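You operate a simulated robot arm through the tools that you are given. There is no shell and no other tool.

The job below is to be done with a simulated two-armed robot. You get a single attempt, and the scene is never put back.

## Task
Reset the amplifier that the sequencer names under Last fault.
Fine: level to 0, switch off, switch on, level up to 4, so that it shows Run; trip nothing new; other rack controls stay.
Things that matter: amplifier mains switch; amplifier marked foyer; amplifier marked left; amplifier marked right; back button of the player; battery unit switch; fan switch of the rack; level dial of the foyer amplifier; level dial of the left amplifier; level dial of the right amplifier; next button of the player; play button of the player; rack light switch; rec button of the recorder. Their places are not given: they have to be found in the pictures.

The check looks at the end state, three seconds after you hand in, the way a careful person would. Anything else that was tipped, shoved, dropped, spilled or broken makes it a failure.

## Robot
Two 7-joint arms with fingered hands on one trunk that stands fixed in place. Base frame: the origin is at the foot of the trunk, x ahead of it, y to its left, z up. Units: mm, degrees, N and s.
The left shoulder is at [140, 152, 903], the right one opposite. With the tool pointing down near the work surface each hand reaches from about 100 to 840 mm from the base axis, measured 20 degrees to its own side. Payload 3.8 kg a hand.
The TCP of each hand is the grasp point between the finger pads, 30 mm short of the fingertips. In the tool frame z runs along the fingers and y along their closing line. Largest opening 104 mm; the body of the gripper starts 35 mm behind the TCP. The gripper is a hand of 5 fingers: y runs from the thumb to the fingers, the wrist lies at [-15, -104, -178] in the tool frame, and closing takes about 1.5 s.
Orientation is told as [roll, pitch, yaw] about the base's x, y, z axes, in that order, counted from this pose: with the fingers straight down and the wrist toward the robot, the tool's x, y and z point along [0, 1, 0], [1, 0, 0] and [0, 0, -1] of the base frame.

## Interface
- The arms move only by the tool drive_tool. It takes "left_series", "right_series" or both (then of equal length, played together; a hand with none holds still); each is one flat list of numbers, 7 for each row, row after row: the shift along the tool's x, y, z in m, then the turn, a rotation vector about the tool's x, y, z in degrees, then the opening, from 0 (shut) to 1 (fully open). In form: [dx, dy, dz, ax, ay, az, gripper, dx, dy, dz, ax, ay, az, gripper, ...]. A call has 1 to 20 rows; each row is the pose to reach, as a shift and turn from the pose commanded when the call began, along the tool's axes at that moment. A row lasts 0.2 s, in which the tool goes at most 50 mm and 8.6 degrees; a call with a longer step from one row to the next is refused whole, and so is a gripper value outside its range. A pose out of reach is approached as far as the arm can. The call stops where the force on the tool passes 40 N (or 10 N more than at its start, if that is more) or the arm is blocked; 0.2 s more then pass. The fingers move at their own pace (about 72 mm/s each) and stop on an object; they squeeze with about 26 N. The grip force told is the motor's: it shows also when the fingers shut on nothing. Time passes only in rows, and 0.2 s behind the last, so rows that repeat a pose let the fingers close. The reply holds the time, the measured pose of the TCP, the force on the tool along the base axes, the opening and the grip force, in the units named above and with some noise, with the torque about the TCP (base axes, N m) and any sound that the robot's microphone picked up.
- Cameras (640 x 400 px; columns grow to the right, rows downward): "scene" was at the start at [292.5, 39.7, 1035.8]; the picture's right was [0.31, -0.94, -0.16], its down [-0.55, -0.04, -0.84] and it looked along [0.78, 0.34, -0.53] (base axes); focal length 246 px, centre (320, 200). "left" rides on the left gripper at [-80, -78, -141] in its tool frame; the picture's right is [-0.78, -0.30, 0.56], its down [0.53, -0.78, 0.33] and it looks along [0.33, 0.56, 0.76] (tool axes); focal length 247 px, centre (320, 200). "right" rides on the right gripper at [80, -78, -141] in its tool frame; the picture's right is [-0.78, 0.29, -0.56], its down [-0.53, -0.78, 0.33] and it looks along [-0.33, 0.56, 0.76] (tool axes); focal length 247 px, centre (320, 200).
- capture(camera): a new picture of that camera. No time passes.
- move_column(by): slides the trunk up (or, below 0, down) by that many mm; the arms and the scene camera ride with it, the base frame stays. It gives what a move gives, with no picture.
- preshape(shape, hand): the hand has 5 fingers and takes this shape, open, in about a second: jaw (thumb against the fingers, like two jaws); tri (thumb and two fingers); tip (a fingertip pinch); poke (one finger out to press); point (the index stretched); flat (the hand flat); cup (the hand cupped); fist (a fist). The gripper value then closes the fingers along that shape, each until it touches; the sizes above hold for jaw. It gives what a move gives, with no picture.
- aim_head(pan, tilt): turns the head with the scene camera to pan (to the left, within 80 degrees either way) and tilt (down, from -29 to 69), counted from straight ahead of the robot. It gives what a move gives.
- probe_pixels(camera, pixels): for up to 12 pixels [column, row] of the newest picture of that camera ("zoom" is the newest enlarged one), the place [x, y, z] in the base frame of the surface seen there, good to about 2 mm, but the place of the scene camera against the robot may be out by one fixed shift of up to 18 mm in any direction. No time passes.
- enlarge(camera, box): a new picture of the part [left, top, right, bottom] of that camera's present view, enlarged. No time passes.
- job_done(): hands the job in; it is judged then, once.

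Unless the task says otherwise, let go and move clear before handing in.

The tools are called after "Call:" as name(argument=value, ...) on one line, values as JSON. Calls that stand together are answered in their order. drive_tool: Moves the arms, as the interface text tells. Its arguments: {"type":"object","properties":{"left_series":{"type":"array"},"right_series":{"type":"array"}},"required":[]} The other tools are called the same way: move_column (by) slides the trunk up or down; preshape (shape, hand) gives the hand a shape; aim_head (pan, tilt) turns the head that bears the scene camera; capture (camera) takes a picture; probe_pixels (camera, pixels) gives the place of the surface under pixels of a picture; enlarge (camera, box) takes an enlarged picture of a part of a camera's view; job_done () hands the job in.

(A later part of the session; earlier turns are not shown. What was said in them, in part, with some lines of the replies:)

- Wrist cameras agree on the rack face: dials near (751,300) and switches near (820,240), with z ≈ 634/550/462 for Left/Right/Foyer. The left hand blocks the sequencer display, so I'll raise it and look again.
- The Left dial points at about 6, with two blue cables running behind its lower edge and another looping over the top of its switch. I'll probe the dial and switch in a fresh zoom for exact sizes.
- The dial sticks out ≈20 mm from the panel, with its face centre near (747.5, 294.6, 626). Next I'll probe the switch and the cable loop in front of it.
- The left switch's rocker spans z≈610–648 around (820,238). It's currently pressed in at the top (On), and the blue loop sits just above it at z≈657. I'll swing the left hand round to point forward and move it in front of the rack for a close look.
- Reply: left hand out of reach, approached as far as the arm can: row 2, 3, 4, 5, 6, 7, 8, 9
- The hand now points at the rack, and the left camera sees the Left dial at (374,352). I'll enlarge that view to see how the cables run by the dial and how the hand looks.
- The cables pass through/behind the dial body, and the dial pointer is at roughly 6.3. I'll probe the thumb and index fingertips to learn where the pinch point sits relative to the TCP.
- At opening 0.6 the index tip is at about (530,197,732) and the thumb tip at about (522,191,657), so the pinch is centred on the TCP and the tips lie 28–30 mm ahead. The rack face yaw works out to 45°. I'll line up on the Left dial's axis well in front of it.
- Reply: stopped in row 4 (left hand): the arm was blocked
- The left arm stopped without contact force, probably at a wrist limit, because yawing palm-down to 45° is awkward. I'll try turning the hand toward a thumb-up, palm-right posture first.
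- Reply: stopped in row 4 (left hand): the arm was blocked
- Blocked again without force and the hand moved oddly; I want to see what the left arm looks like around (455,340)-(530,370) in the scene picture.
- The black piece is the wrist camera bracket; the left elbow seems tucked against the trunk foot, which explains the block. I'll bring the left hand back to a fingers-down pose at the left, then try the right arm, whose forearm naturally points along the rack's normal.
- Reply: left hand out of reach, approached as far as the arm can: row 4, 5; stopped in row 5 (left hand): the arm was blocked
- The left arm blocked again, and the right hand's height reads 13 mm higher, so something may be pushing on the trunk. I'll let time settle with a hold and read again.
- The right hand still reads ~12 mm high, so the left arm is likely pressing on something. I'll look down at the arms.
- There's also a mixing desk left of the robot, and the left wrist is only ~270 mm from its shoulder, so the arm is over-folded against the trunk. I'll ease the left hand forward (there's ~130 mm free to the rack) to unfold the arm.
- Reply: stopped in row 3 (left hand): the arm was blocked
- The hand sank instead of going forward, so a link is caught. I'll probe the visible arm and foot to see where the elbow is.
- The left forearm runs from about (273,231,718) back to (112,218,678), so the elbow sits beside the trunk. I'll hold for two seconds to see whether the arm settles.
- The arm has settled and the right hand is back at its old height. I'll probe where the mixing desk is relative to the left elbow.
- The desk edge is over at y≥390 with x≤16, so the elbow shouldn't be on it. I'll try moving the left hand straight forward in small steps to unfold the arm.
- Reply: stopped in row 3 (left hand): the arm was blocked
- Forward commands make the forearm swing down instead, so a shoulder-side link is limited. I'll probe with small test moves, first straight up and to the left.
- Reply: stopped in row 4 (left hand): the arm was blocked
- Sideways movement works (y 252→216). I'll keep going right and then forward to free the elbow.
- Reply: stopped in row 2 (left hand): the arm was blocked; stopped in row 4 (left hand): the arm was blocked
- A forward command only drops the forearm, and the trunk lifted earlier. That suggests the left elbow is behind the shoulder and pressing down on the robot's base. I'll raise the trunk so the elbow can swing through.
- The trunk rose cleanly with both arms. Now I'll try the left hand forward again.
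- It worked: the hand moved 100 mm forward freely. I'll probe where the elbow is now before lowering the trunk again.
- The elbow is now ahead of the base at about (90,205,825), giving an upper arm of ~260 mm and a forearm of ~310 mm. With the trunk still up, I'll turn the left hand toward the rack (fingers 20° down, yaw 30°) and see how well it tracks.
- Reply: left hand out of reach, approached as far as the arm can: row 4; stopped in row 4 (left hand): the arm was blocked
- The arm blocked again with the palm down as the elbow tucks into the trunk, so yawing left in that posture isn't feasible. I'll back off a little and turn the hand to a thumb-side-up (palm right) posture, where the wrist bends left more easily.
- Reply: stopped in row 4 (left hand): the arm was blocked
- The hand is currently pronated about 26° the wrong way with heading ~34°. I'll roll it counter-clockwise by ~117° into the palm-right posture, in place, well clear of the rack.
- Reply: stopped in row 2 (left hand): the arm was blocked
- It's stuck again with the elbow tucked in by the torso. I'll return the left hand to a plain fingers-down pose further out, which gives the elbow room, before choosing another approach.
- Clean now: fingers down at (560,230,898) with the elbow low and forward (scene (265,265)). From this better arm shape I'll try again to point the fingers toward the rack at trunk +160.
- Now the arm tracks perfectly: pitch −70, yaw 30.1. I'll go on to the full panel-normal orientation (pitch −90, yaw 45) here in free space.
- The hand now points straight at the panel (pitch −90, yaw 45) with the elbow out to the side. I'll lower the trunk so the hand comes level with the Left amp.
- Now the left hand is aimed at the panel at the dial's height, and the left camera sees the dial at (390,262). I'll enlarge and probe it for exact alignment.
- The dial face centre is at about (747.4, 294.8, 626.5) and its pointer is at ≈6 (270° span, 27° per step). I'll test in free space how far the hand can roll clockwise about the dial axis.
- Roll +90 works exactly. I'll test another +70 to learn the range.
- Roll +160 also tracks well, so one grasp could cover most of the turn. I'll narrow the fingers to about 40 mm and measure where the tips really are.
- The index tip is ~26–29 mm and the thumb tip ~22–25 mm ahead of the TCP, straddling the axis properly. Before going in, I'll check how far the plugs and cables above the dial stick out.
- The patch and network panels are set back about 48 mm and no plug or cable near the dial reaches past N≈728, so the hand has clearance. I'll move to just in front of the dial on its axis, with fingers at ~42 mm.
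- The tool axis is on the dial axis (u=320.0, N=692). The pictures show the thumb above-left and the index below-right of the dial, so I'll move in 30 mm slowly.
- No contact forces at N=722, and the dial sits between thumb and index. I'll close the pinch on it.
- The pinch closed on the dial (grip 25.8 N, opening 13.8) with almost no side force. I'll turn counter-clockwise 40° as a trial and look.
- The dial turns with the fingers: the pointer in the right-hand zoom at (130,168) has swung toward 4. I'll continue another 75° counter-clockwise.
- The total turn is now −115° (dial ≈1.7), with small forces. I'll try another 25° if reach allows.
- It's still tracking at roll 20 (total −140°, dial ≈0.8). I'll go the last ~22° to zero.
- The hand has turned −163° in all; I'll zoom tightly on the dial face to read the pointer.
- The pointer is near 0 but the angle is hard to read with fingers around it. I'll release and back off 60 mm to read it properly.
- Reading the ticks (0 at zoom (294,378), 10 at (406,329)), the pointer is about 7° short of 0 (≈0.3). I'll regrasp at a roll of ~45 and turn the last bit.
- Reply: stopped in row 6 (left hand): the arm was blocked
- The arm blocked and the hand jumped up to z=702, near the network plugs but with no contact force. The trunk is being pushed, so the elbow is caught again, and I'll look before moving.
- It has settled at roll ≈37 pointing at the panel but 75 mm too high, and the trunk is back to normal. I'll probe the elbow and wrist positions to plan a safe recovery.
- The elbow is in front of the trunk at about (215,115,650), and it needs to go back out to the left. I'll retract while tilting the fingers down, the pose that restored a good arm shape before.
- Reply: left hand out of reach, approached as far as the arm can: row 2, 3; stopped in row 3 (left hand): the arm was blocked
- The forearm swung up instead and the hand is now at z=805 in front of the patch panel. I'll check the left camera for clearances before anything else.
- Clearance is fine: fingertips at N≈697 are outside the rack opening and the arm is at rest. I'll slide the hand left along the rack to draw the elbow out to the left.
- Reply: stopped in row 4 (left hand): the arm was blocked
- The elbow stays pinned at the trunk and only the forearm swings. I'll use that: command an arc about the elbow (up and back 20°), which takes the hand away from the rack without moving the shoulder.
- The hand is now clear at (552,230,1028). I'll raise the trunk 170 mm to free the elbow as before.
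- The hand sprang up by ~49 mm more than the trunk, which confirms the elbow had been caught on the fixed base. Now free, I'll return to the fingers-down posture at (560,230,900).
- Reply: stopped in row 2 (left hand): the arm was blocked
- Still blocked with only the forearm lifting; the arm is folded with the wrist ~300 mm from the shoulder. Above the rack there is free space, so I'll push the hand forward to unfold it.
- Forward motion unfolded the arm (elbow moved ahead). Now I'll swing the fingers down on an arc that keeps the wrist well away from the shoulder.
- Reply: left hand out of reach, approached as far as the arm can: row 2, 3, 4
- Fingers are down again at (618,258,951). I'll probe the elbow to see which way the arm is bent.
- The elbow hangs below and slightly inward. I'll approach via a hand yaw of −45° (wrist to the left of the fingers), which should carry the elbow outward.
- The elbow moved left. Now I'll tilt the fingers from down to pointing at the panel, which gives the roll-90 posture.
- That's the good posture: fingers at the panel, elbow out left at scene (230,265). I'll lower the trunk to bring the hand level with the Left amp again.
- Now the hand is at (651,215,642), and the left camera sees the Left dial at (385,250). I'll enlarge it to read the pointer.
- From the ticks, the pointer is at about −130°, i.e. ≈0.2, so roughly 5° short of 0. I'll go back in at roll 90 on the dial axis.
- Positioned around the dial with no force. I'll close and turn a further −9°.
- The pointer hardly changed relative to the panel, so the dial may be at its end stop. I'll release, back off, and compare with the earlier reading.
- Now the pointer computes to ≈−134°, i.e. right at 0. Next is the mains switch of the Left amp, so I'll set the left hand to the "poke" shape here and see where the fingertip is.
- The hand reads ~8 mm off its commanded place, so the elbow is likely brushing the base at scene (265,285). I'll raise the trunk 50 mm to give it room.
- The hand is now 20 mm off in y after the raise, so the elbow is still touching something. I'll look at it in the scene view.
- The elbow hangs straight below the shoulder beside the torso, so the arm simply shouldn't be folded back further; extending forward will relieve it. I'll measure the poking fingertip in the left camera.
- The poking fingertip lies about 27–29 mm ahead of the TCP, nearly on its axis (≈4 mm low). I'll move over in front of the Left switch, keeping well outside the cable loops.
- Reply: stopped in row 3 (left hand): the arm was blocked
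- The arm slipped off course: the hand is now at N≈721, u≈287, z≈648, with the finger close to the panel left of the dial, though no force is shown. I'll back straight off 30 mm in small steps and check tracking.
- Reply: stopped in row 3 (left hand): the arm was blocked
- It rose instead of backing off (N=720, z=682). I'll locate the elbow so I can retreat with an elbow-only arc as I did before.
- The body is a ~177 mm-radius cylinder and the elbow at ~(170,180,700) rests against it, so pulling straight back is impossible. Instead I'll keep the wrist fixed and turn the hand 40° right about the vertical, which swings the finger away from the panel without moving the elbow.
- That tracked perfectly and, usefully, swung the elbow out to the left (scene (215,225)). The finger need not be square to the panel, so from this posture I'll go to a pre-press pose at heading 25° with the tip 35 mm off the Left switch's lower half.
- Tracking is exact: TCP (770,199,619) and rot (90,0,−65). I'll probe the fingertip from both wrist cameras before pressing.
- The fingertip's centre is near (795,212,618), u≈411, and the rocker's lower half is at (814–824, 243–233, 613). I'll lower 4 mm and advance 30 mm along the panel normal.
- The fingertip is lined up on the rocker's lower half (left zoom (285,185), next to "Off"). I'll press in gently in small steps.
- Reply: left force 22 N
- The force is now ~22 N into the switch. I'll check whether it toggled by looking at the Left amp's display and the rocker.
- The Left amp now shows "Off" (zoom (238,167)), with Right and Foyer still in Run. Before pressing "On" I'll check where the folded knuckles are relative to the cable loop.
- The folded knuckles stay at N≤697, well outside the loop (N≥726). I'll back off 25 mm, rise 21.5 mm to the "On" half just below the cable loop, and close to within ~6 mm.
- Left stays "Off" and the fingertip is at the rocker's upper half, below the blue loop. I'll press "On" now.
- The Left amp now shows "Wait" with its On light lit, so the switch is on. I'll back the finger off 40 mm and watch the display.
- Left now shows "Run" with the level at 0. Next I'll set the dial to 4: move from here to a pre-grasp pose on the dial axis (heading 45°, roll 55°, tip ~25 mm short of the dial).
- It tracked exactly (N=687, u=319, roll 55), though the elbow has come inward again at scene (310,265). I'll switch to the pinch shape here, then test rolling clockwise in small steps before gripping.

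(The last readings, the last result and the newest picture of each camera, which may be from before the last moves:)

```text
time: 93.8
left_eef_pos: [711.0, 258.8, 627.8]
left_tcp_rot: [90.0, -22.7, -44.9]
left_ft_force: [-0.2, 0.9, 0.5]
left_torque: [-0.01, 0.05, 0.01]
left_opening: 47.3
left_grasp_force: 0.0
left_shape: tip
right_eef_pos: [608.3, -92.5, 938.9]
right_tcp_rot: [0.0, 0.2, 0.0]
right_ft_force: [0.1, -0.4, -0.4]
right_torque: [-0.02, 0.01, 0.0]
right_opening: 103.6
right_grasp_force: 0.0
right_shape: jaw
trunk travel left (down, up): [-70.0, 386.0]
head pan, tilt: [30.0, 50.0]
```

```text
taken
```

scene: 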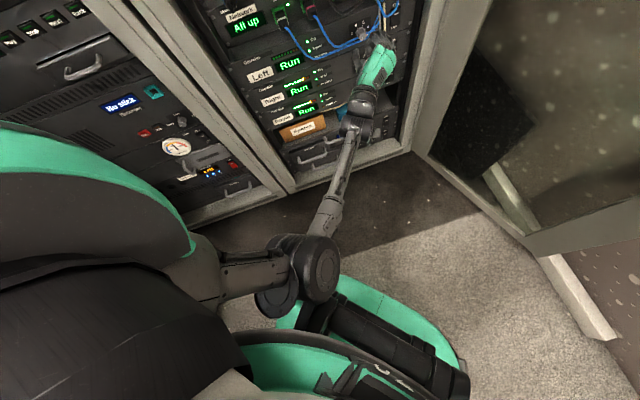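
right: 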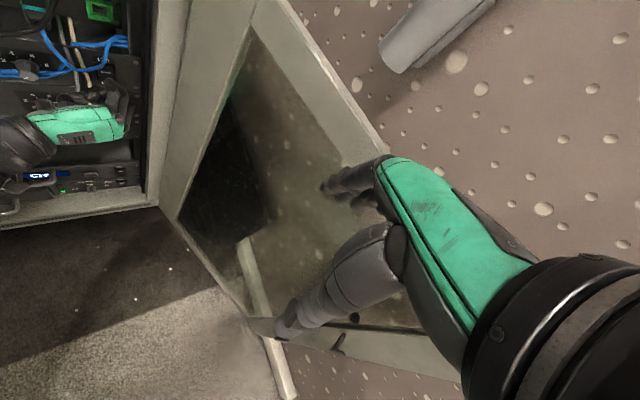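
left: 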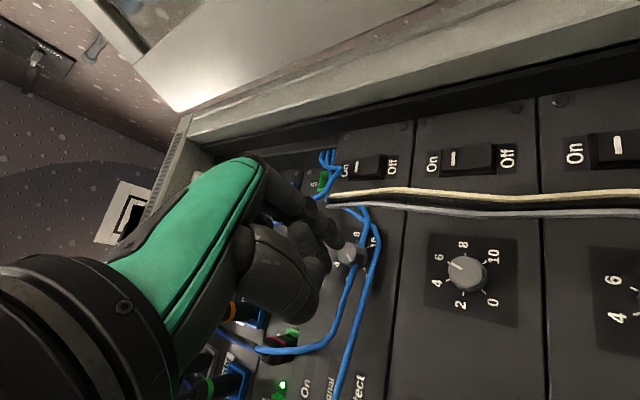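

It tracks fine (roll 67) and the elbow is shifting slightly outward. I'll continue rolling in small increments.

Call:
drive_tool(left_series=[0, 0, 0, 0, 0, 6, 0.45, 0, 0, 0, 0, 0, 12, 0.45, 0, 0, 0, 0, 0, 18, 0.45])

Call:
capture(camera="scene")

```text
time: 94.6
left_eef_pos: [714.6, 257.5, 634.8]
left_tcp_rot: [90.4, -5.4, -45.1]
left_ft_force: [-0.8, 1.0, 1.3]
left_torque: [0.03, 0.01, -0.02]
left_opening: 47.2
left_grasp_force: 0.0
left_shape: tip
right_eef_pos: [608.4, -92.0, 940.4]
right_tcp_rot: [0.1, 0.1, 0.0]
right_ft_force: [-0.4, -0.2, -0.7]
right_torque: [-0.04, -0.03, 0.02]
right_opening: 103.8
right_grasp_force: 0.1
right_shape: jaw
trunk travel left (down, up): [-70.0, 386.0]
head pan, tilt: [30.0, 50.0]
```

```text
taken
```

scene: 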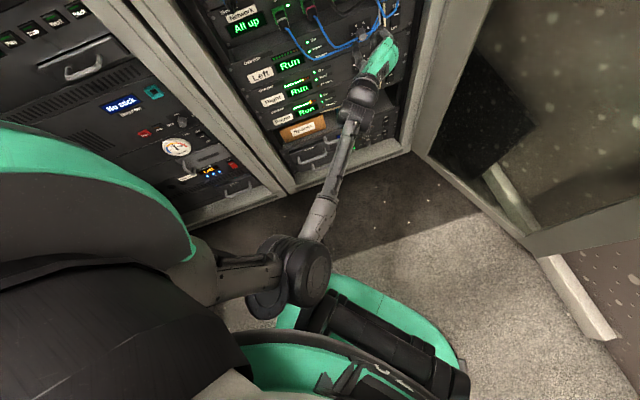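

At roll ≈85 the hand starts drifting up (z 635), meaning the elbow is nearing the body, so I'll keep rolls between 50 and 90 and turn the dial in several short grips. First I'll roll back to 50 and move in over the dial.

Call:
drive_tool(left_series=[0, 0, 0, 0, 0, -7, 0.45, 0, 0, 0, 0, 0, -14, 0.45, 0, 0, 0, 0, 0, -21, 0.45, 0, 0, 0, 0, 0, -28, 0.45, 0, 0.0008, 0, 0, 0, -35, 0.45, 0, 0.0008, 0.012, 0, 0, -35, 0.45, 0, 0.0008, 0.02, 0, 0, -35, 0.45])

Call:
enlarge(camera="left", box=[260, 170, 420, 330])

Call:
capture(camera="scene")

```text
time: 96.2
left_eef_pos: [726.2, 272.2, 626.0]
left_tcp_rot: [90.0, -39.9, -45.0]
left_ft_force: [0.3, -1.0, -0.5]
left_torque: [0.0, 0.01, -0.03]
left_opening: 47.2
left_grasp_force: 0.1
left_shape: tip
right_eef_pos: [607.5, -91.6, 939.3]
right_tcp_rot: [-0.1, 0.2, -0.1]
right_ft_force: [-0.3, 0.9, 0.6]
right_torque: [-0.04, 0.0, -0.01]
right_opening: 103.6
right_grasp_force: 0.0
right_shape: jaw
trunk travel left (down, up): [-70.0, 386.0]
head pan, tilt: [30.0, 50.0]
```

```text
2.50 times, centred on (340, 250) of left
```

zoom: 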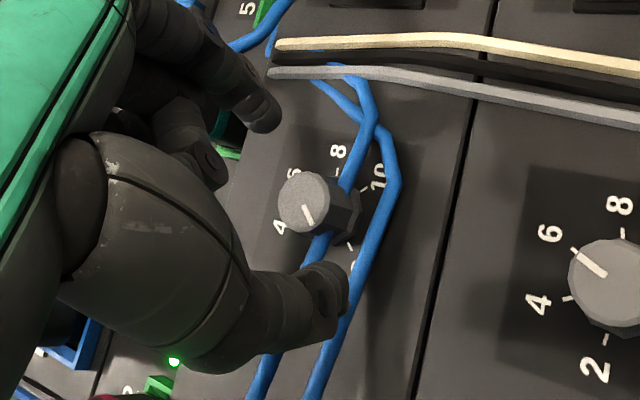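

```text
taken
```

scene: 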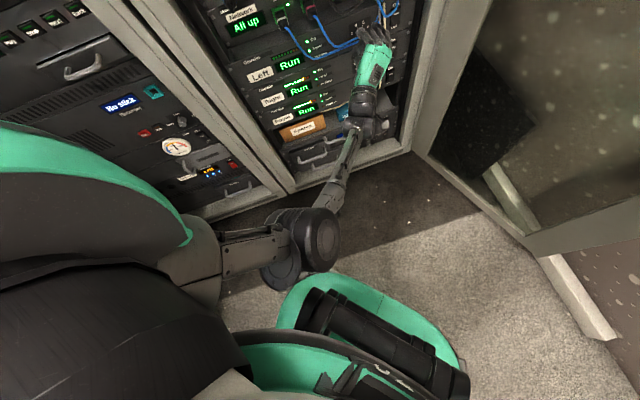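

The hand is at N=706 with the dial between the fingers. I'll go in the last 16 mm, close on the dial, and check the grip.

Call:
drive_tool(left_series=[0.0003, -0.0004, 0.006, 0, 0, 0, 0.45, 0.0006, -0.0008, 0.011, 0, 0, 0, 0.45, 0.0006, -0.0008, 0.016, 0, 0, 0, 0.45, 0.0006, -0.0008, 0.016, 0, 0, 0, 0.3, 0.0006, -0.0008, 0.016, 0, 0, 0, 0.2, 0.0006, -0.0008, 0.016, 0, 0, 0, 0.1, 0.0006, -0.0008, 0.016, 0, 0, 0, 0, 0.0006, -0.0008, 0.016, 0, 0, 0, 0, 0.0006, -0.0008, 0.016, 0, 0, 0, 0])

Call:
enlarge(camera="left", box=[260, 170, 420, 330])

```text
time: 98.2
left_eef_pos: [737.2, 284.1, 625.0]
left_tcp_rot: [89.9, -39.9, -45.0]
left_ft_force: [0.4, 1.7, -0.8]
left_torque: [-0.02, 0.02, -0.01]
left_opening: 14.3
left_grasp_force: 26.3
left_shape: tip
right_eef_pos: [609.2, -92.3, 939.0]
right_tcp_rot: [-0.2, 0.2, 0.0]
right_ft_force: [-0.4, -0.7, 0.1]
right_torque: [-0.03, 0.0, 0.02]
right_opening: 103.7
right_grasp_force: 0.1
right_shape: jaw
trunk travel left (down, up): [-70.0, 386.0]
head pan, tilt: [30.0, 50.0]
```

```text
2.50 times, centred on (340, 250) of left
```

zoom: 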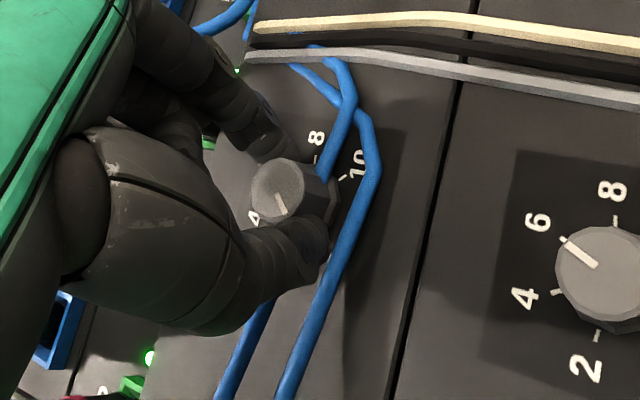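

Gripped (26 N) with negligible side load. I'll turn clockwise 40° in small rows.

Call:
drive_tool(left_series=[0, 0, 0, 0, 0, 6, 0, 0, 0, 0, 0, 0, 12, 0, 0, 0, 0, 0, 0, 18, 0, 0, 0, 0, 0, 0, 24, 0, 0, 0, 0, 0, 0, 30, 0, 0, 0, 0, 0, 0, 35, 0, 0, 0, 0, 0, 0, 40, 0])

Call:
enlarge(camera="left", box=[260, 170, 420, 330])

Call:
capture(camera="scene")

```text
time: 99.8
left_eef_pos: [736.4, 283.4, 626.7]
left_tcp_rot: [90.0, 0.2, -45.0]
left_ft_force: [2.5, 0.6, -1.4]
left_torque: [0.0, -0.01, -0.06]
left_opening: 14.5
left_grasp_force: 26.8
left_shape: tip
right_eef_pos: [609.0, -91.9, 939.1]
right_tcp_rot: [-0.2, 0.2, 0.0]
right_ft_force: [-0.2, 0.6, 0.3]
right_torque: [0.01, 0.0, -0.01]
right_opening: 103.7
right_grasp_force: 0.1
right_shape: jaw
trunk travel left (down, up): [-70.0, 386.0]
head pan, tilt: [30.0, 50.0]
```

```text
2.50 times, centred on (340, 250) of left
```

zoom: 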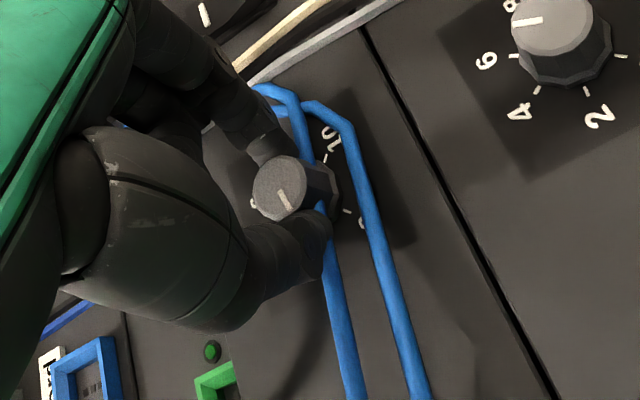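

```text
taken
```

scene: 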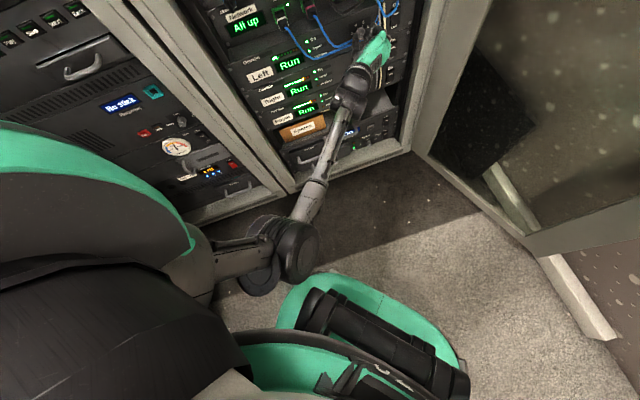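

It tracked well to roll 90 with small forces. I'll go another 15° carefully.

Call:
drive_tool(left_series=[0, 0, 0, 0, 0, 5, 0, 0, 0, 0, 0, 0, 10, 0, 0, 0, 0, 0, 0, 15, 0])

Call:
enlarge(camera="right", box=[0, 20, 100, 100])

```text
time: 100.6
left_eef_pos: [737.2, 284.5, 626.1]
left_tcp_rot: [90.0, 15.2, -45.0]
left_ft_force: [2.2, -1.0, -2.2]
left_torque: [-0.03, 0.02, -0.08]
left_opening: 14.5
left_grasp_force: 26.2
left_shape: tip
right_eef_pos: [609.7, -92.0, 939.3]
right_tcp_rot: [0.0, 0.2, 0.0]
right_ft_force: [-0.5, -1.6, -0.6]
right_torque: [0.01, 0.0, 0.01]
right_opening: 103.4
right_grasp_force: 0.0
right_shape: jaw
trunk travel left (down, up): [-70.0, 386.0]
head pan, tilt: [30.0, 50.0]
```

```text
5.00 times, centred on (50, 60) of right
```

zoom: 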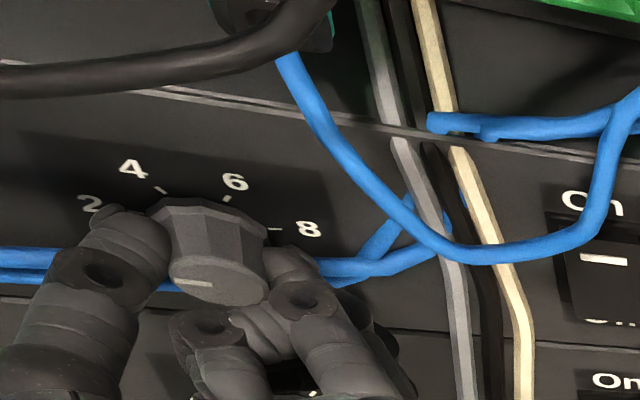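

The pointer is now at about 2 (right-hand zoom (195,283)), as expected after 55°. Tracking is still exact, so I'll continue 15°.

Call:
drive_tool(left_series=[0, 0, 0, 0, 0, 5, 0, 0, 0, 0, 0, 0, 10, 0, 0, 0, 0, 0, 0, 15, 0])

Call:
capture(camera="scene")

```text
time: 101.4
left_eef_pos: [736.8, 284.7, 627.0]
left_tcp_rot: [90.0, 30.4, -45.0]
left_ft_force: [2.3, -2.1, -3.2]
left_torque: [-0.05, 0.07, -0.11]
left_opening: 14.2
left_grasp_force: 26.3
left_shape: tip
right_eef_pos: [609.8, -91.1, 937.8]
right_tcp_rot: [0.1, 0.1, 0.0]
right_ft_force: [-1.2, -0.3, -0.3]
right_torque: [-0.06, 0.01, 0.02]
right_opening: 103.9
right_grasp_force: 0.1
right_shape: jaw
trunk travel left (down, up): [-70.0, 386.0]
head pan, tilt: [30.0, 50.0]
```

```text
taken
```

scene: 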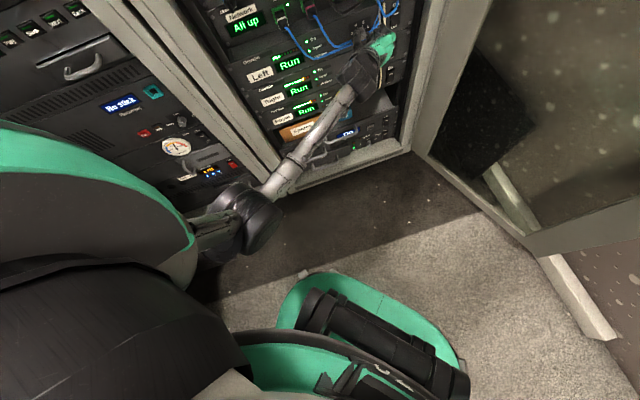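

The elbow has swung outward by itself (scene (245,215)) and tracking is exact. I'll continue 20° more.

Call:
drive_tool(left_series=[0, 0, 0, 0, 0, 5, 0, 0, 0, 0, 0, 0, 10, 0, 0, 0, 0, 0, 0, 15, 0, 0, 0, 0, 0, 0, 20, 0])

Call:
enlarge(camera="right", box=[0, 20, 100, 100])

Call:
enlarge(camera="scene", box=[220, 0, 420, 150])

```text
time: 102.4
left_eef_pos: [737.2, 284.3, 625.3]
left_tcp_rot: [90.1, 50.3, -44.9]
left_ft_force: [2.7, -1.6, -4.7]
left_torque: [-0.07, 0.07, -0.09]
left_opening: 14.3
left_grasp_force: 25.9
left_shape: tip
right_eef_pos: [609.7, -92.5, 939.0]
right_tcp_rot: [-0.1, 0.3, 0.0]
right_ft_force: [-0.2, -0.5, -0.4]
right_torque: [-0.02, 0.0, -0.01]
right_opening: 103.8
right_grasp_force: 0.1
right_shape: jaw
trunk travel left (down, up): [-70.0, 386.0]
head pan, tilt: [30.0, 50.0]
```

```text
5.00 times, centred on (50, 60) of right
```

zoom: 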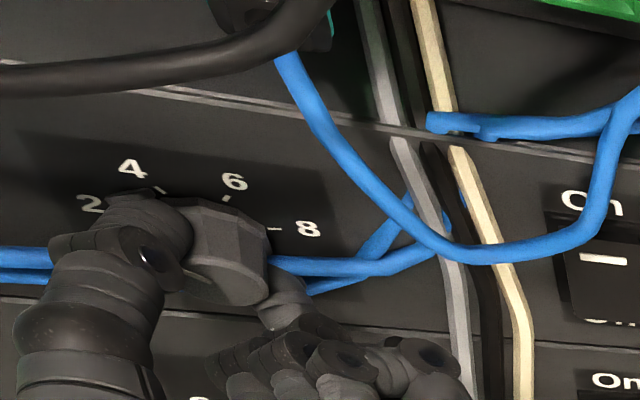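

```text
2.67 times, centred on (320, 75) of scene
```

zoom: 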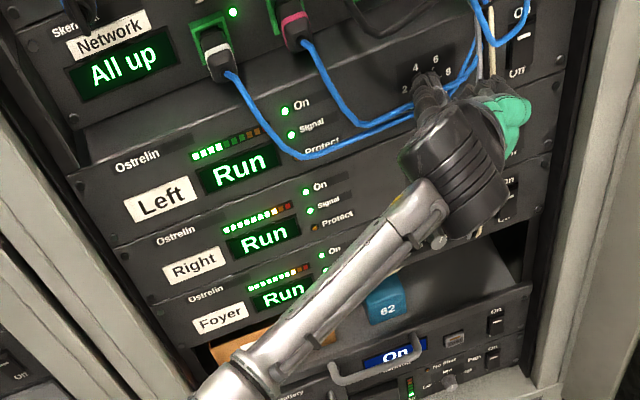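

The Left meter is lighting up and it stays in Run; total turn is 90° (≈3.3). I'll add the last 18°.

Call:
drive_tool(left_series=[0, 0, 0, 0, 0, 5, 0, 0, 0, 0, 0, 0, 10, 0, 0, 0, 0, 0, 0, 15, 0, 0, 0, 0, 0, 0, 18, 0])

Call:
enlarge(camera="left", box=[300, 210, 380, 270])

Call:
enlarge(camera="right", box=[0, 20, 70, 70])

```text
time: 103.4
left_eef_pos: [737.9, 282.8, 625.3]
left_tcp_rot: [89.9, 68.2, -45.1]
left_ft_force: [1.5, -2.0, -4.9]
left_torque: [-0.06, 0.09, -0.08]
left_opening: 14.3
left_grasp_force: 26.1
left_shape: tip
right_eef_pos: [609.5, -91.7, 938.8]
right_tcp_rot: [-0.2, 0.2, 0.0]
right_ft_force: [0.6, 0.0, -0.2]
right_torque: [0.03, -0.01, -0.01]
right_opening: 103.8
right_grasp_force: 0.1
right_shape: jaw
trunk travel left (down, up): [-70.0, 386.0]
head pan, tilt: [30.0, 50.0]
```

```text
6.67 times, centred on (340, 240) of left
```

zoom: 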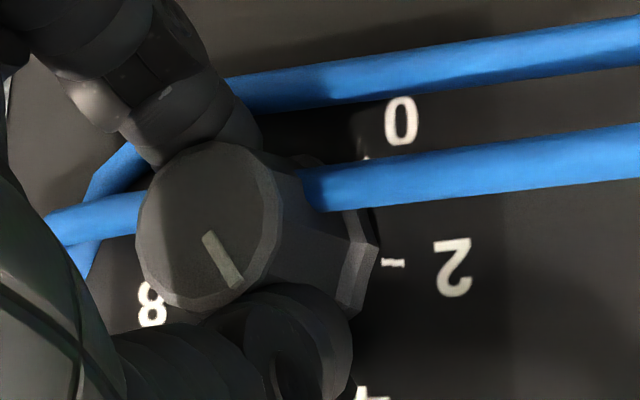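

```text
8.00 times, centred on (35, 45) of right
```

zoom: 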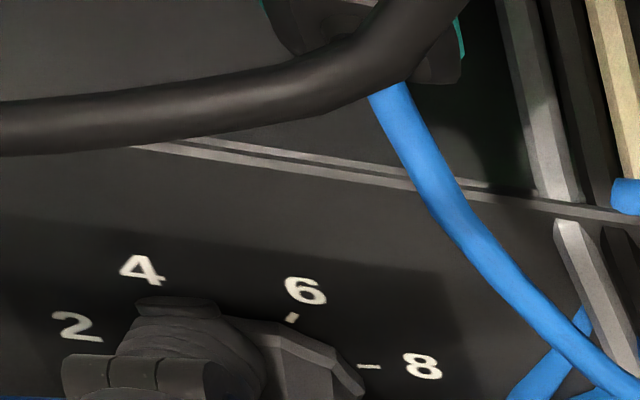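

The turn totals 108°. I'll release and back off 35 mm along the axis to read the pointer (this posture has the elbow out, as in the first approach).

Call:
drive_tool(left_series=[0, 0, 0, 0, 0, 0, 0.2, 0, 0, 0, 0, 0, 0, 0.45, 0, 0, 0, 0, 0, 0, 0.45, 0, 0, 0, 0, 0, 0, 0.45, 0, 0, -0.01, 0, 0, 0, 0.45, 0, 0, -0.02, 0, 0, 0, 0.45, 0, 0, -0.035, 0, 0, 0, 0.45])

Call:
capture(camera="left")

Call:
enlarge(camera="left", box=[300, 210, 400, 290])

Call:
capture(camera="scene")

```text
time: 105.0
left_eef_pos: [711.5, 259.0, 626.4]
left_tcp_rot: [90.1, 68.0, -44.9]
left_ft_force: [0.8, -1.0, -0.3]
left_torque: [-0.01, 0.0, 0.01]
left_opening: 46.1
left_grasp_force: 0.1
left_shape: tip
right_eef_pos: [608.8, -91.7, 939.0]
right_tcp_rot: [0.0, 0.2, 0.0]
right_ft_force: [-0.3, 1.0, 0.2]
right_torque: [-0.05, -0.02, 0.0]
right_opening: 103.6
right_grasp_force: 0.0
right_shape: jaw
trunk travel left (down, up): [-70.0, 386.0]
head pan, tilt: [30.0, 50.0]
```

```text
taken
```

left: 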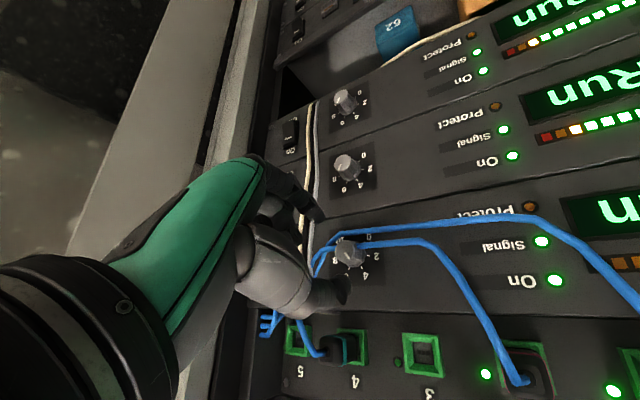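

```text
5.00 times, centred on (350, 250) of left
```

zoom: 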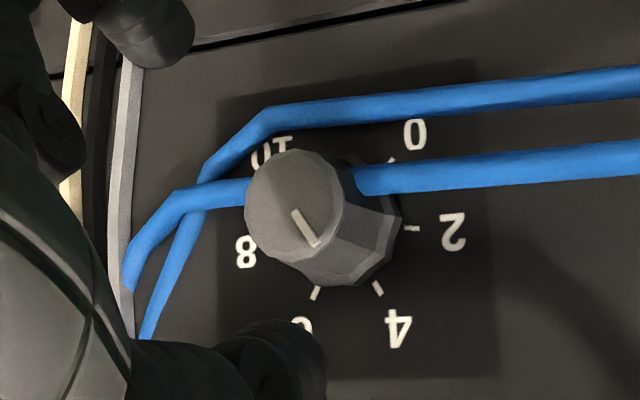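

```text
taken
```

scene: 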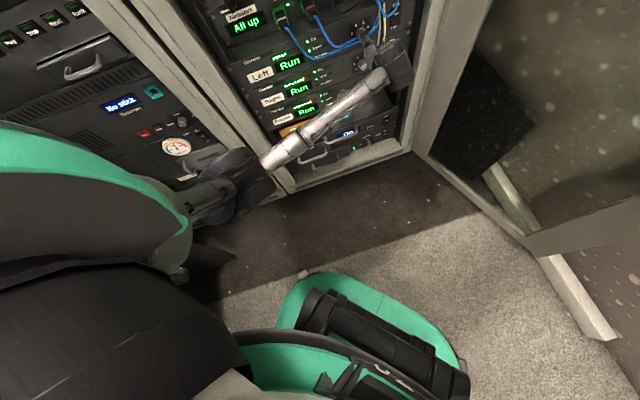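

Left, Right and Foyer all show Run. The pointer seems close to 4 but perhaps slightly under; I'll zoom in closer for a better angle.

Call:
enlarge(camera="left", box=[325, 225, 381, 275])

Call:
enlarge(camera="right", box=[0, 20, 70, 70])

Call:
enlarge(camera="scene", box=[330, 0, 430, 70])

```text
8.00 times, centred on (353, 250) of left
```

zoom: 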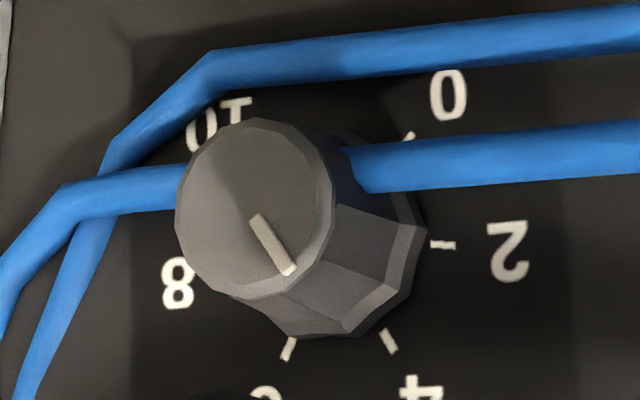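

```text
8.00 times, centred on (35, 45) of right
```

zoom: 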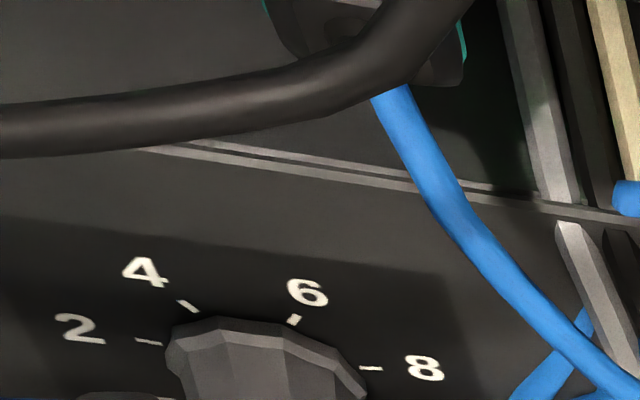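

```text
5.71 times, centred on (380, 35) of scene
```

zoom: 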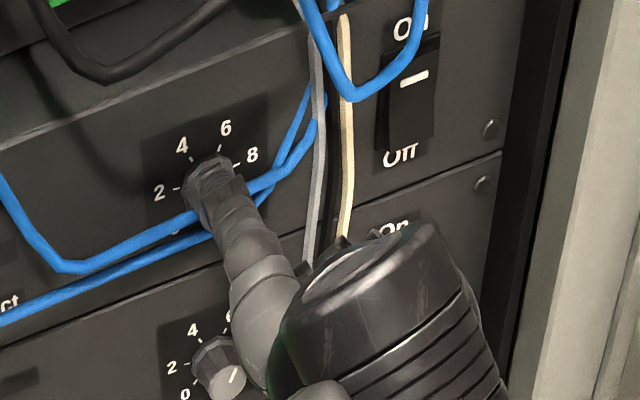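

The best fit puts the pointer at ≈3.8. The finger compliance eats about 5° per turn, so I'll regrip at roll 145 and turn a further 9.5° clockwise.

Call:
drive_tool(left_series=[0, 0, 0, 0, 0, -7, 0.45, 0, 0, 0, 0, 0, -13, 0.45, 0, 0, 0.01, 0, 0, -13, 0.45, 0, 0, 0.02, 0, 0, -13, 0.45, 0, 0, 0.028, 0, 0, -13, 0.45, 0, 0, 0.035, 0, 0, -13, 0.45, 0, 0, 0.035, 0, 0, -13, 0.3, 0, 0, 0.035, 0, 0, -13, 0.2, 0, 0, 0.035, 0, 0, -13, 0.1, 0, 0, 0.035, 0, 0, -13, 0, 0, 0, 0.035, 0, 0, -13, 0, 0, 0, 0.035, 0, 0, -13, 0])

Call:
enlarge(camera="left", box=[300, 210, 380, 270])

```text
time: 107.6
left_eef_pos: [737.2, 283.4, 626.9]
left_tcp_rot: [90.1, 55.1, -45.0]
left_ft_force: [3.7, -0.8, 0.0]
left_torque: [-0.03, 0.03, -0.1]
left_opening: 14.5
left_grasp_force: 25.6
left_shape: tip
right_eef_pos: [609.6, -91.8, 939.7]
right_tcp_rot: [0.0, 0.2, 0.0]
right_ft_force: [0.4, 0.4, -0.6]
right_torque: [0.02, 0.03, -0.01]
right_opening: 103.9
right_grasp_force: 0.1
right_shape: jaw
trunk travel left (down, up): [-70.0, 386.0]
head pan, tilt: [30.0, 50.0]
```

```text
6.67 times, centred on (340, 240) of left
```

zoom: 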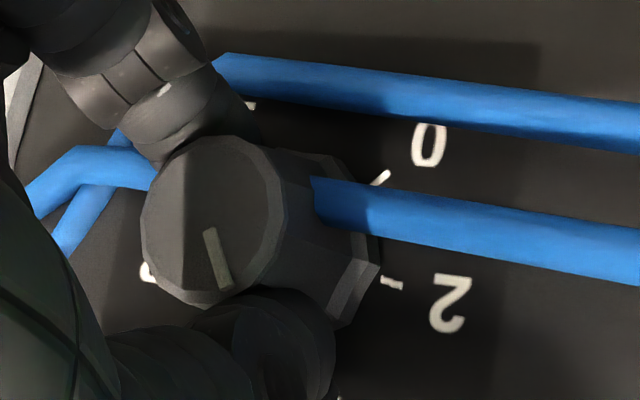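

Gripped again with low forces. Now I'll turn +9.5° and then release and back off to read it.

Call:
drive_tool(left_series=[0, 0, 0, 0, 0, 3.2, 0, 0, 0, 0, 0, 0, 6.4, 0, 0, 0, 0, 0, 0, 9.5, 0, 0, 0, 0, 0, 0, 9.5, 0, 0, 0, 0, 0, 0, 9.5, 0.2, 0, 0, 0, 0, 0, 9.5, 0.45, 0, 0, 0, 0, 0, 9.5, 0.45, 0, 0, 0, 0, 0, 9.5, 0.45, 0, 0, -0.01, 0, 0, 9.5, 0.45, 0, 0, -0.02, 0, 0, 9.5, 0.45, 0, 0, -0.035, 0, 0, 13, 0.45])

Call:
enlarge(camera="left", box=[325, 225, 381, 275])

Call:
enlarge(camera="left", box=[300, 120, 420, 290])

```text
time: 110.0
left_eef_pos: [711.7, 258.6, 625.1]
left_tcp_rot: [90.1, 68.3, -45.0]
left_ft_force: [0.0, 0.6, -0.3]
left_torque: [0.02, 0.04, 0.0]
left_opening: 46.4
left_grasp_force: 0.0
left_shape: tip
right_eef_pos: [608.4, -92.1, 939.8]
right_tcp_rot: [0.0, 0.2, -0.1]
right_ft_force: [-0.2, 0.0, -0.2]
right_torque: [-0.01, 0.03, 0.01]
right_opening: 103.6
right_grasp_force: 0.1
right_shape: jaw
trunk travel left (down, up): [-70.0, 386.0]
head pan, tilt: [30.0, 50.0]
```

```text
8.00 times, centred on (353, 250) of left
```

zoom: 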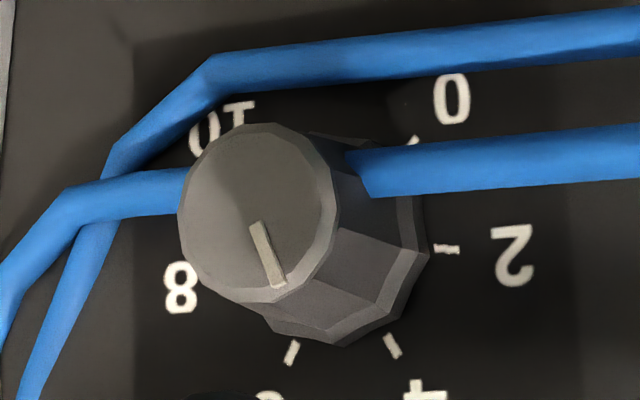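

```text
2.35 times, centred on (360, 205) of left
```

zoom: 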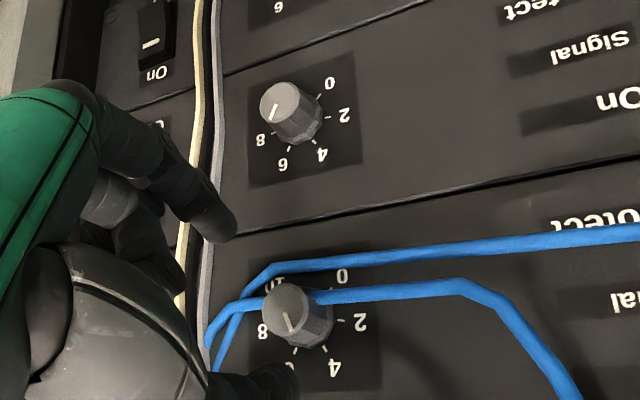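

Modelling the camera precisely, the pointer was at ≈3.85 before and is now at ≈4.28, so the trim went a little too far. I'll regrip and turn back 7°.

Call:
drive_tool(left_series=[0, 0, 0.01, 0, 0, 0, 0.45, 0, 0, 0.02, 0, 0, 0, 0.45, 0, 0, 0.028, 0, 0, 0, 0.45, 0, 0, 0.035, 0, 0, 0, 0.45, 0, 0, 0.035, 0, 0, 0, 0.3, 0, 0, 0.035, 0, 0, 0, 0.2, 0, 0, 0.035, 0, 0, 0, 0.1, 0, 0, 0.035, 0, 0, 0, 0, 0, 0, 0.035, 0, 0, 0, 0, 0, 0, 0.035, 0, 0, 0, 0])

Call:
enlarge(camera="left", box=[310, 215, 366, 265])

```text
time: 112.2
left_eef_pos: [736.9, 283.9, 627.5]
left_tcp_rot: [90.0, 68.2, -44.8]
left_ft_force: [3.6, -0.9, 0.4]
left_torque: [-0.03, 0.0, -0.09]
left_opening: 14.5
left_grasp_force: 26.0
left_shape: tip
right_eef_pos: [608.1, -91.3, 938.8]
right_tcp_rot: [0.0, 0.1, 0.0]
right_ft_force: [-0.4, -0.7, -0.3]
right_torque: [-0.02, -0.02, 0.02]
right_opening: 103.5
right_grasp_force: 0.1
right_shape: jaw
trunk travel left (down, up): [-70.0, 386.0]
head pan, tilt: [30.0, 50.0]
```

```text
8.00 times, centred on (338, 240) of left
```

zoom: 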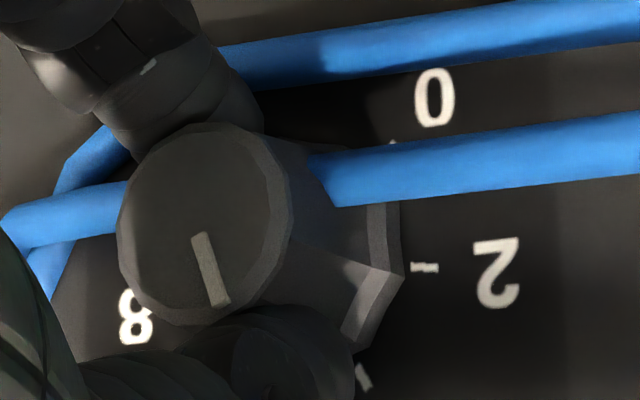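

In grip, the pointer direction (15.4° in the image) corresponds to ≈4.33. I'll turn −8.5° and re-read while still holding.

Call:
drive_tool(left_series=[0, 0, 0, 0, 0, -3, 0, 0, 0, 0, 0, 0, -6, 0, 0, 0, 0, 0, 0, -8.5, 0, 0, 0, 0, 0, 0, -8.5, 0])

Call:
enlarge(camera="left", box=[310, 215, 366, 265])

```text
time: 113.2
left_eef_pos: [736.8, 284.8, 625.2]
left_tcp_rot: [90.0, 59.6, -44.9]
left_ft_force: [2.5, -0.1, 0.3]
left_torque: [0.02, 0.05, -0.06]
left_opening: 14.3
left_grasp_force: 25.0
left_shape: tip
right_eef_pos: [608.7, -91.8, 939.4]
right_tcp_rot: [0.0, 0.2, 0.0]
right_ft_force: [-0.1, -0.5, 0.1]
right_torque: [0.0, 0.02, -0.02]
right_opening: 103.7
right_grasp_force: 0.1
right_shape: jaw
trunk travel left (down, up): [-70.0, 386.0]
head pan, tilt: [30.0, 50.0]
```

```text
8.00 times, centred on (338, 240) of left
```

zoom: 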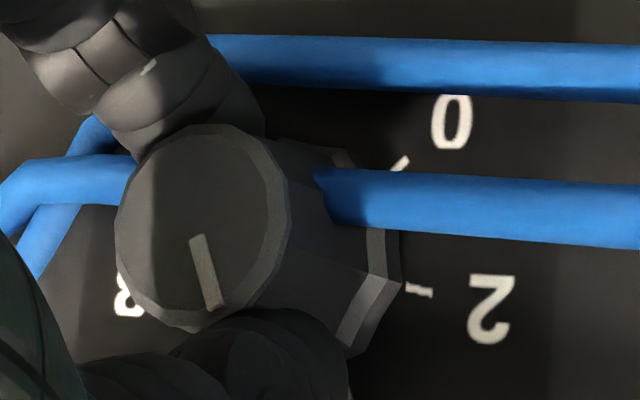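

The pointer now computes to ≈−25…−26°, i.e. about 4.05. I'll release straight and back off to confirm.

Call:
drive_tool(left_series=[0, 0, 0, 0, 0, 0, 0.1, 0, 0, 0, 0, 0, 0, 0.2, 0, 0, 0, 0, 0, 0, 0.35, 0, 0, 0, 0, 0, 0, 0.45, 0, 0, 0, 0, 0, 0, 0.45, 0, 0, 0, 0, 0, 0, 0.45, 0, 0, -0.01, 0, 0, 0, 0.45, 0, 0, -0.02, 0, 0, 0, 0.45, 0, 0, -0.035, 0, 0, 0, 0.45])

Call:
enlarge(camera="left", box=[325, 225, 381, 275])

Call:
enlarge(camera="right", box=[0, 30, 80, 100])

```text
time: 115.2
left_eef_pos: [713.4, 259.5, 627.6]
left_tcp_rot: [90.0, 59.6, -45.0]
left_ft_force: [-0.1, 0.4, 0.4]
left_torque: [-0.03, 0.05, 0.01]
left_opening: 46.4
left_grasp_force: 0.0
left_shape: tip
right_eef_pos: [608.2, -92.8, 937.9]
right_tcp_rot: [-0.1, 0.3, -0.1]
right_ft_force: [-0.3, -0.3, -0.2]
right_torque: [-0.01, 0.0, -0.01]
right_opening: 103.7
right_grasp_force: 0.1
right_shape: jaw
trunk travel left (down, up): [-70.0, 386.0]
head pan, tilt: [30.0, 50.0]
```

```text
8.00 times, centred on (353, 250) of left
```

zoom: 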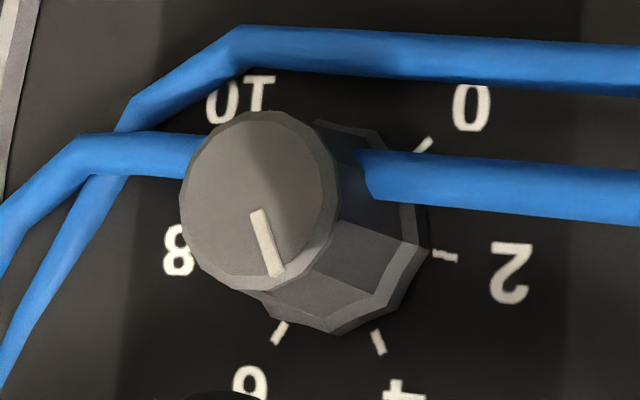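

```text
5.71 times, centred on (40, 65) of right
```

zoom: 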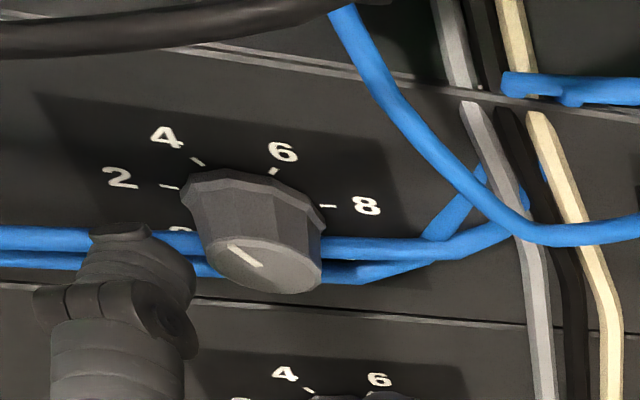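

The pointer now reads about −26°, i.e. 4.03. I'll check all displays and then withdraw carefully.

Call:
drive_tool(left_series=[0, 0, -0.015, 0, 0, 0, 0.45, 0, 0, -0.03, 0, 0, 0, 0.45, 0, 0, -0.045, 0, 0, 0, 0.45])

Call:
capture(camera="scene")

Call:
enlarge(camera="scene", box=[210, 0, 430, 160])

```text
time: 116.0
left_eef_pos: [681.1, 228.1, 627.0]
left_tcp_rot: [90.1, 59.7, -44.9]
left_ft_force: [0.2, -0.6, 0.8]
left_torque: [0.0, 0.0, 0.01]
left_opening: 46.6
left_grasp_force: 0.1
left_shape: tip
right_eef_pos: [608.4, -91.8, 940.4]
right_tcp_rot: [0.0, 0.1, 0.0]
right_ft_force: [0.3, 0.8, 0.0]
right_torque: [0.02, 0.01, 0.02]
right_opening: 103.7
right_grasp_force: 0.0
right_shape: jaw
trunk travel left (down, up): [-70.0, 386.0]
head pan, tilt: [30.0, 50.0]
```

```text
taken
```

scene: 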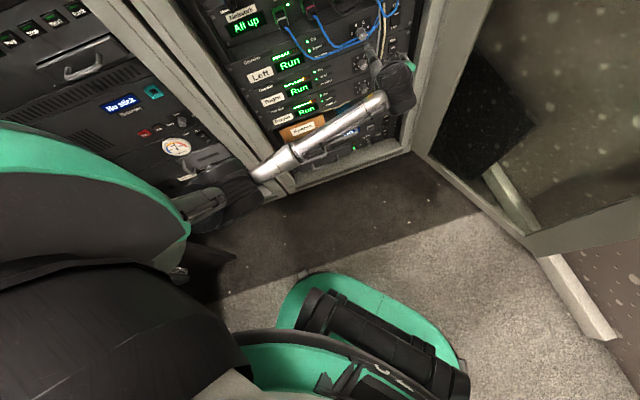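

```text
2.50 times, centred on (320, 80) of scene
```

zoom: 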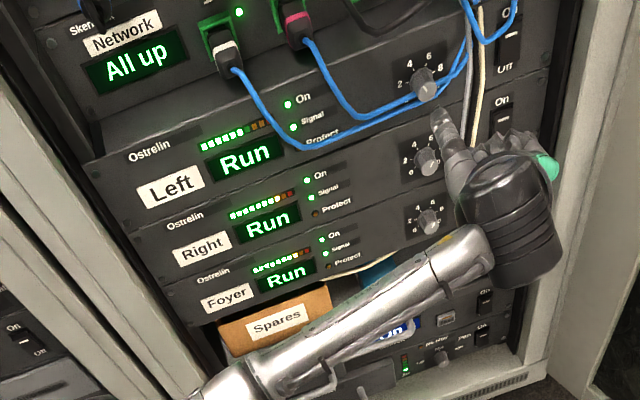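

All three amps show Run, Left's Protect light is out, and the hand tracks well. I'll back off another 45 mm to be clear.

Call:
drive_tool(left_series=[0, 0, -0.015, 0, 0, 0, 0.45, 0, 0, -0.03, 0, 0, 0, 0.45, 0, 0, -0.045, 0, 0, 0, 0.45, 0, 0, -0.045, 0, 0, 0, 0.45])

Call:
capture(camera="left")

Call:
enlarge(camera="left", box=[270, 100, 480, 300])

Call:
enlarge(camera="right", box=[0, 0, 160, 200])

Call:
aim_head(pan=50, tilt=20)

Call:
capture(camera="scene")

```text
time: 117.0
left_eef_pos: [648.3, 194.8, 627.0]
left_tcp_rot: [90.1, 59.6, -45.0]
left_ft_force: [-0.3, 0.4, -0.3]
left_torque: [0.01, -0.01, 0.01]
left_opening: 46.3
left_grasp_force: 0.1
left_shape: tip
right_eef_pos: [608.6, -91.2, 940.0]
right_tcp_rot: [0.0, 0.2, 0.0]
right_ft_force: [0.0, 0.1, 0.2]
right_torque: [0.02, 0.02, 0.01]
right_opening: 103.5
right_grasp_force: 0.1
right_shape: jaw
trunk travel left (down, up): [-70.0, 386.0]
head pan, tilt: [30.0, 50.0]
```

```text
taken
```

left: 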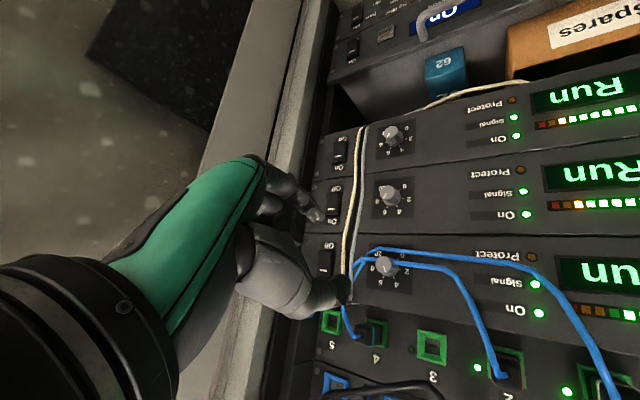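

```text
2.00 times, centred on (375, 200) of left
```

zoom: 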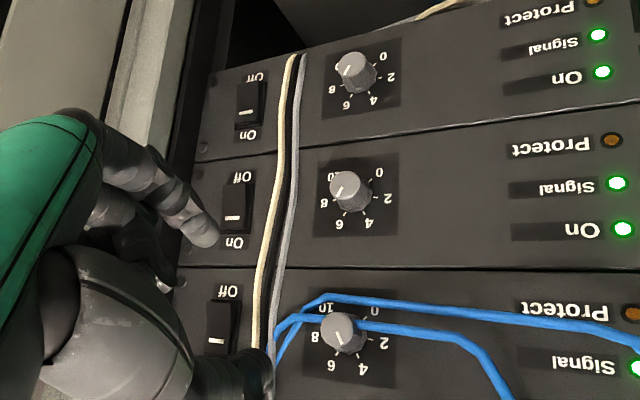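

```text
2.00 times, centred on (80, 100) of right
```

zoom: 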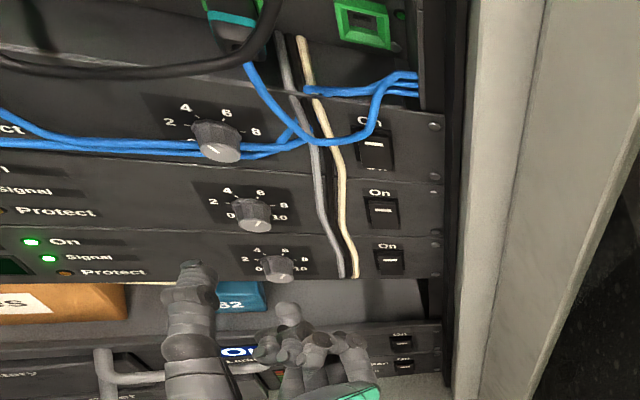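

```text
time: 118.0
left_eef_pos: [647.7, 195.7, 626.4]
left_tcp_rot: [90.1, 59.6, -44.9]
left_ft_force: [-0.3, 0.2, -0.3]
left_torque: [-0.02, -0.01, 0.03]
left_opening: 46.4
left_grasp_force: 0.1
left_shape: tip
right_eef_pos: [608.3, -92.2, 939.4]
right_tcp_rot: [0.0, 0.2, 0.0]
right_ft_force: [-0.1, -0.5, 1.1]
right_torque: [0.0, -0.01, 0.02]
right_opening: 103.7
right_grasp_force: 0.0
right_shape: jaw
trunk travel left (down, up): [-70.0, 386.0]
head pan, tilt: [50.0, 20.0]
```

```text
taken
```

scene: 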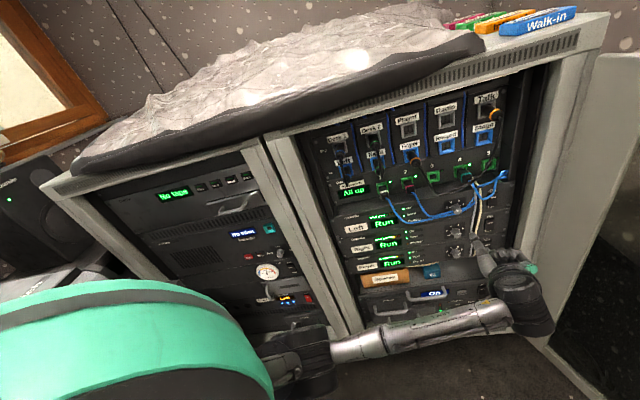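

Everything looks in order: the Left dial points at 4 and its switch shows On. I'll do a last close check of the amps, the sequencer rack and the desk.

Call:
enlarge(camera="scene", box=[320, 170, 520, 310])

Call:
enlarge(camera="scene", box=[130, 170, 340, 320])

Call:
aim_head(pan=80, tilt=20)

Call:
capture(camera="scene")

```text
2.86 times, centred on (420, 240) of scene
```

zoom: 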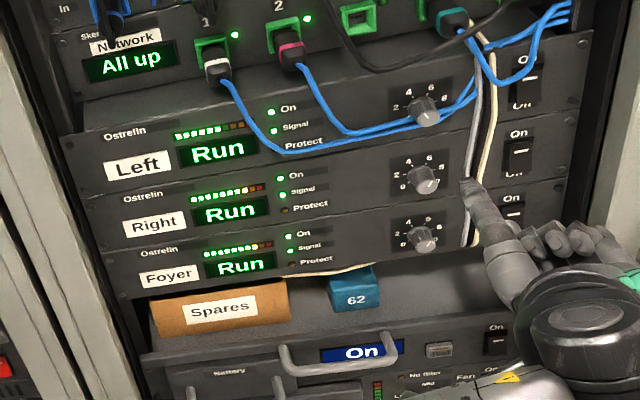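

```text
2.67 times, centred on (235, 245) of scene
```

zoom: 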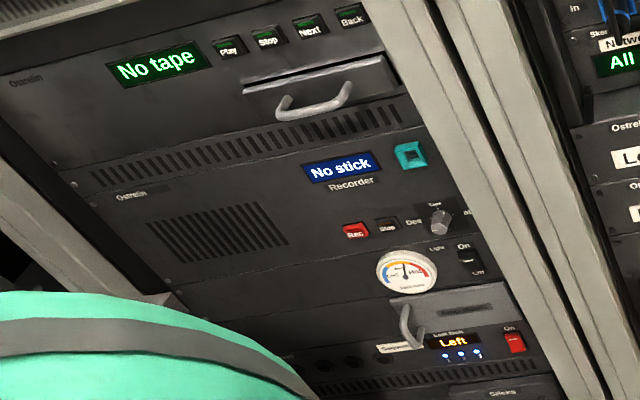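

```text
time: 118.9
left_eef_pos: [648.8, 195.8, 626.6]
left_tcp_rot: [90.1, 59.6, -44.9]
left_ft_force: [1.2, 0.4, 0.4]
left_torque: [-0.02, -0.01, -0.01]
left_opening: 46.6
left_grasp_force: 0.0
left_shape: tip
right_eef_pos: [607.8, -90.7, 938.9]
right_tcp_rot: [0.0, 0.2, 0.0]
right_ft_force: [0.1, -0.2, 0.0]
right_torque: [-0.01, -0.01, 0.01]
right_opening: 103.6
right_grasp_force: 0.1
right_shape: jaw
trunk travel left (down, up): [-70.0, 386.0]
head pan, tilt: [80.0, 20.0]
```

```text
taken
```

scene: 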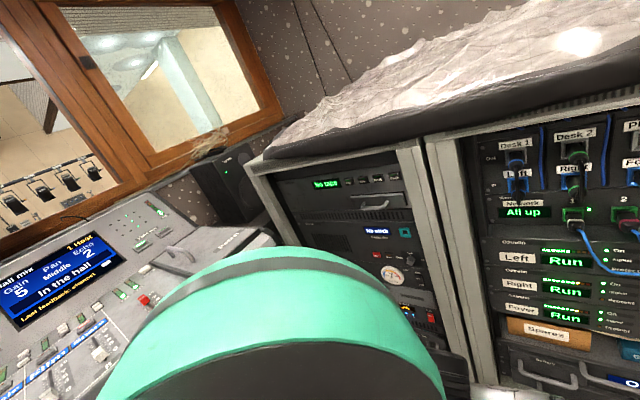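

The Left amp shows Run with its level at 4 and switch On. Right and Foyer still run, the other controls and the desk look unchanged, and both hands are clear. I'm handing in.

Call:
job_done()

```text
The job is handed in.
```

I reset the Left amplifier, which the sequencer named under "Last fault", and handed the job in. I don't have the judge's result.

- **Reset sequence:** I turned its level down to 0 and switched it off (it showed "Off"). Switched back on, it went through "Wait" to "Run".
- **Level:** I then turned it up to 4. From the pictures, the dial reads about 4.03. I overshot to about 4.3 on the way and turned it back.
- **Other amplifiers:** Right and Foyer stayed in Run throughout. No Protect light was lit on any amplifier at the end.
- **Other controls:** The last pictures of the rack, sequencer, recorder, player and mixing desk showed no other control moved. The rack heat needle sits higher than at the start, but I didn't touch anything connected with it.
- **Arm trouble:** The left arm caught on the robot's own body several times, and once the hand jumped close to the panel. I saw no contact force on the hand in those moments, and no plug or cable looked moved afterwards.

Both hands were clear of the rack before I handed in.
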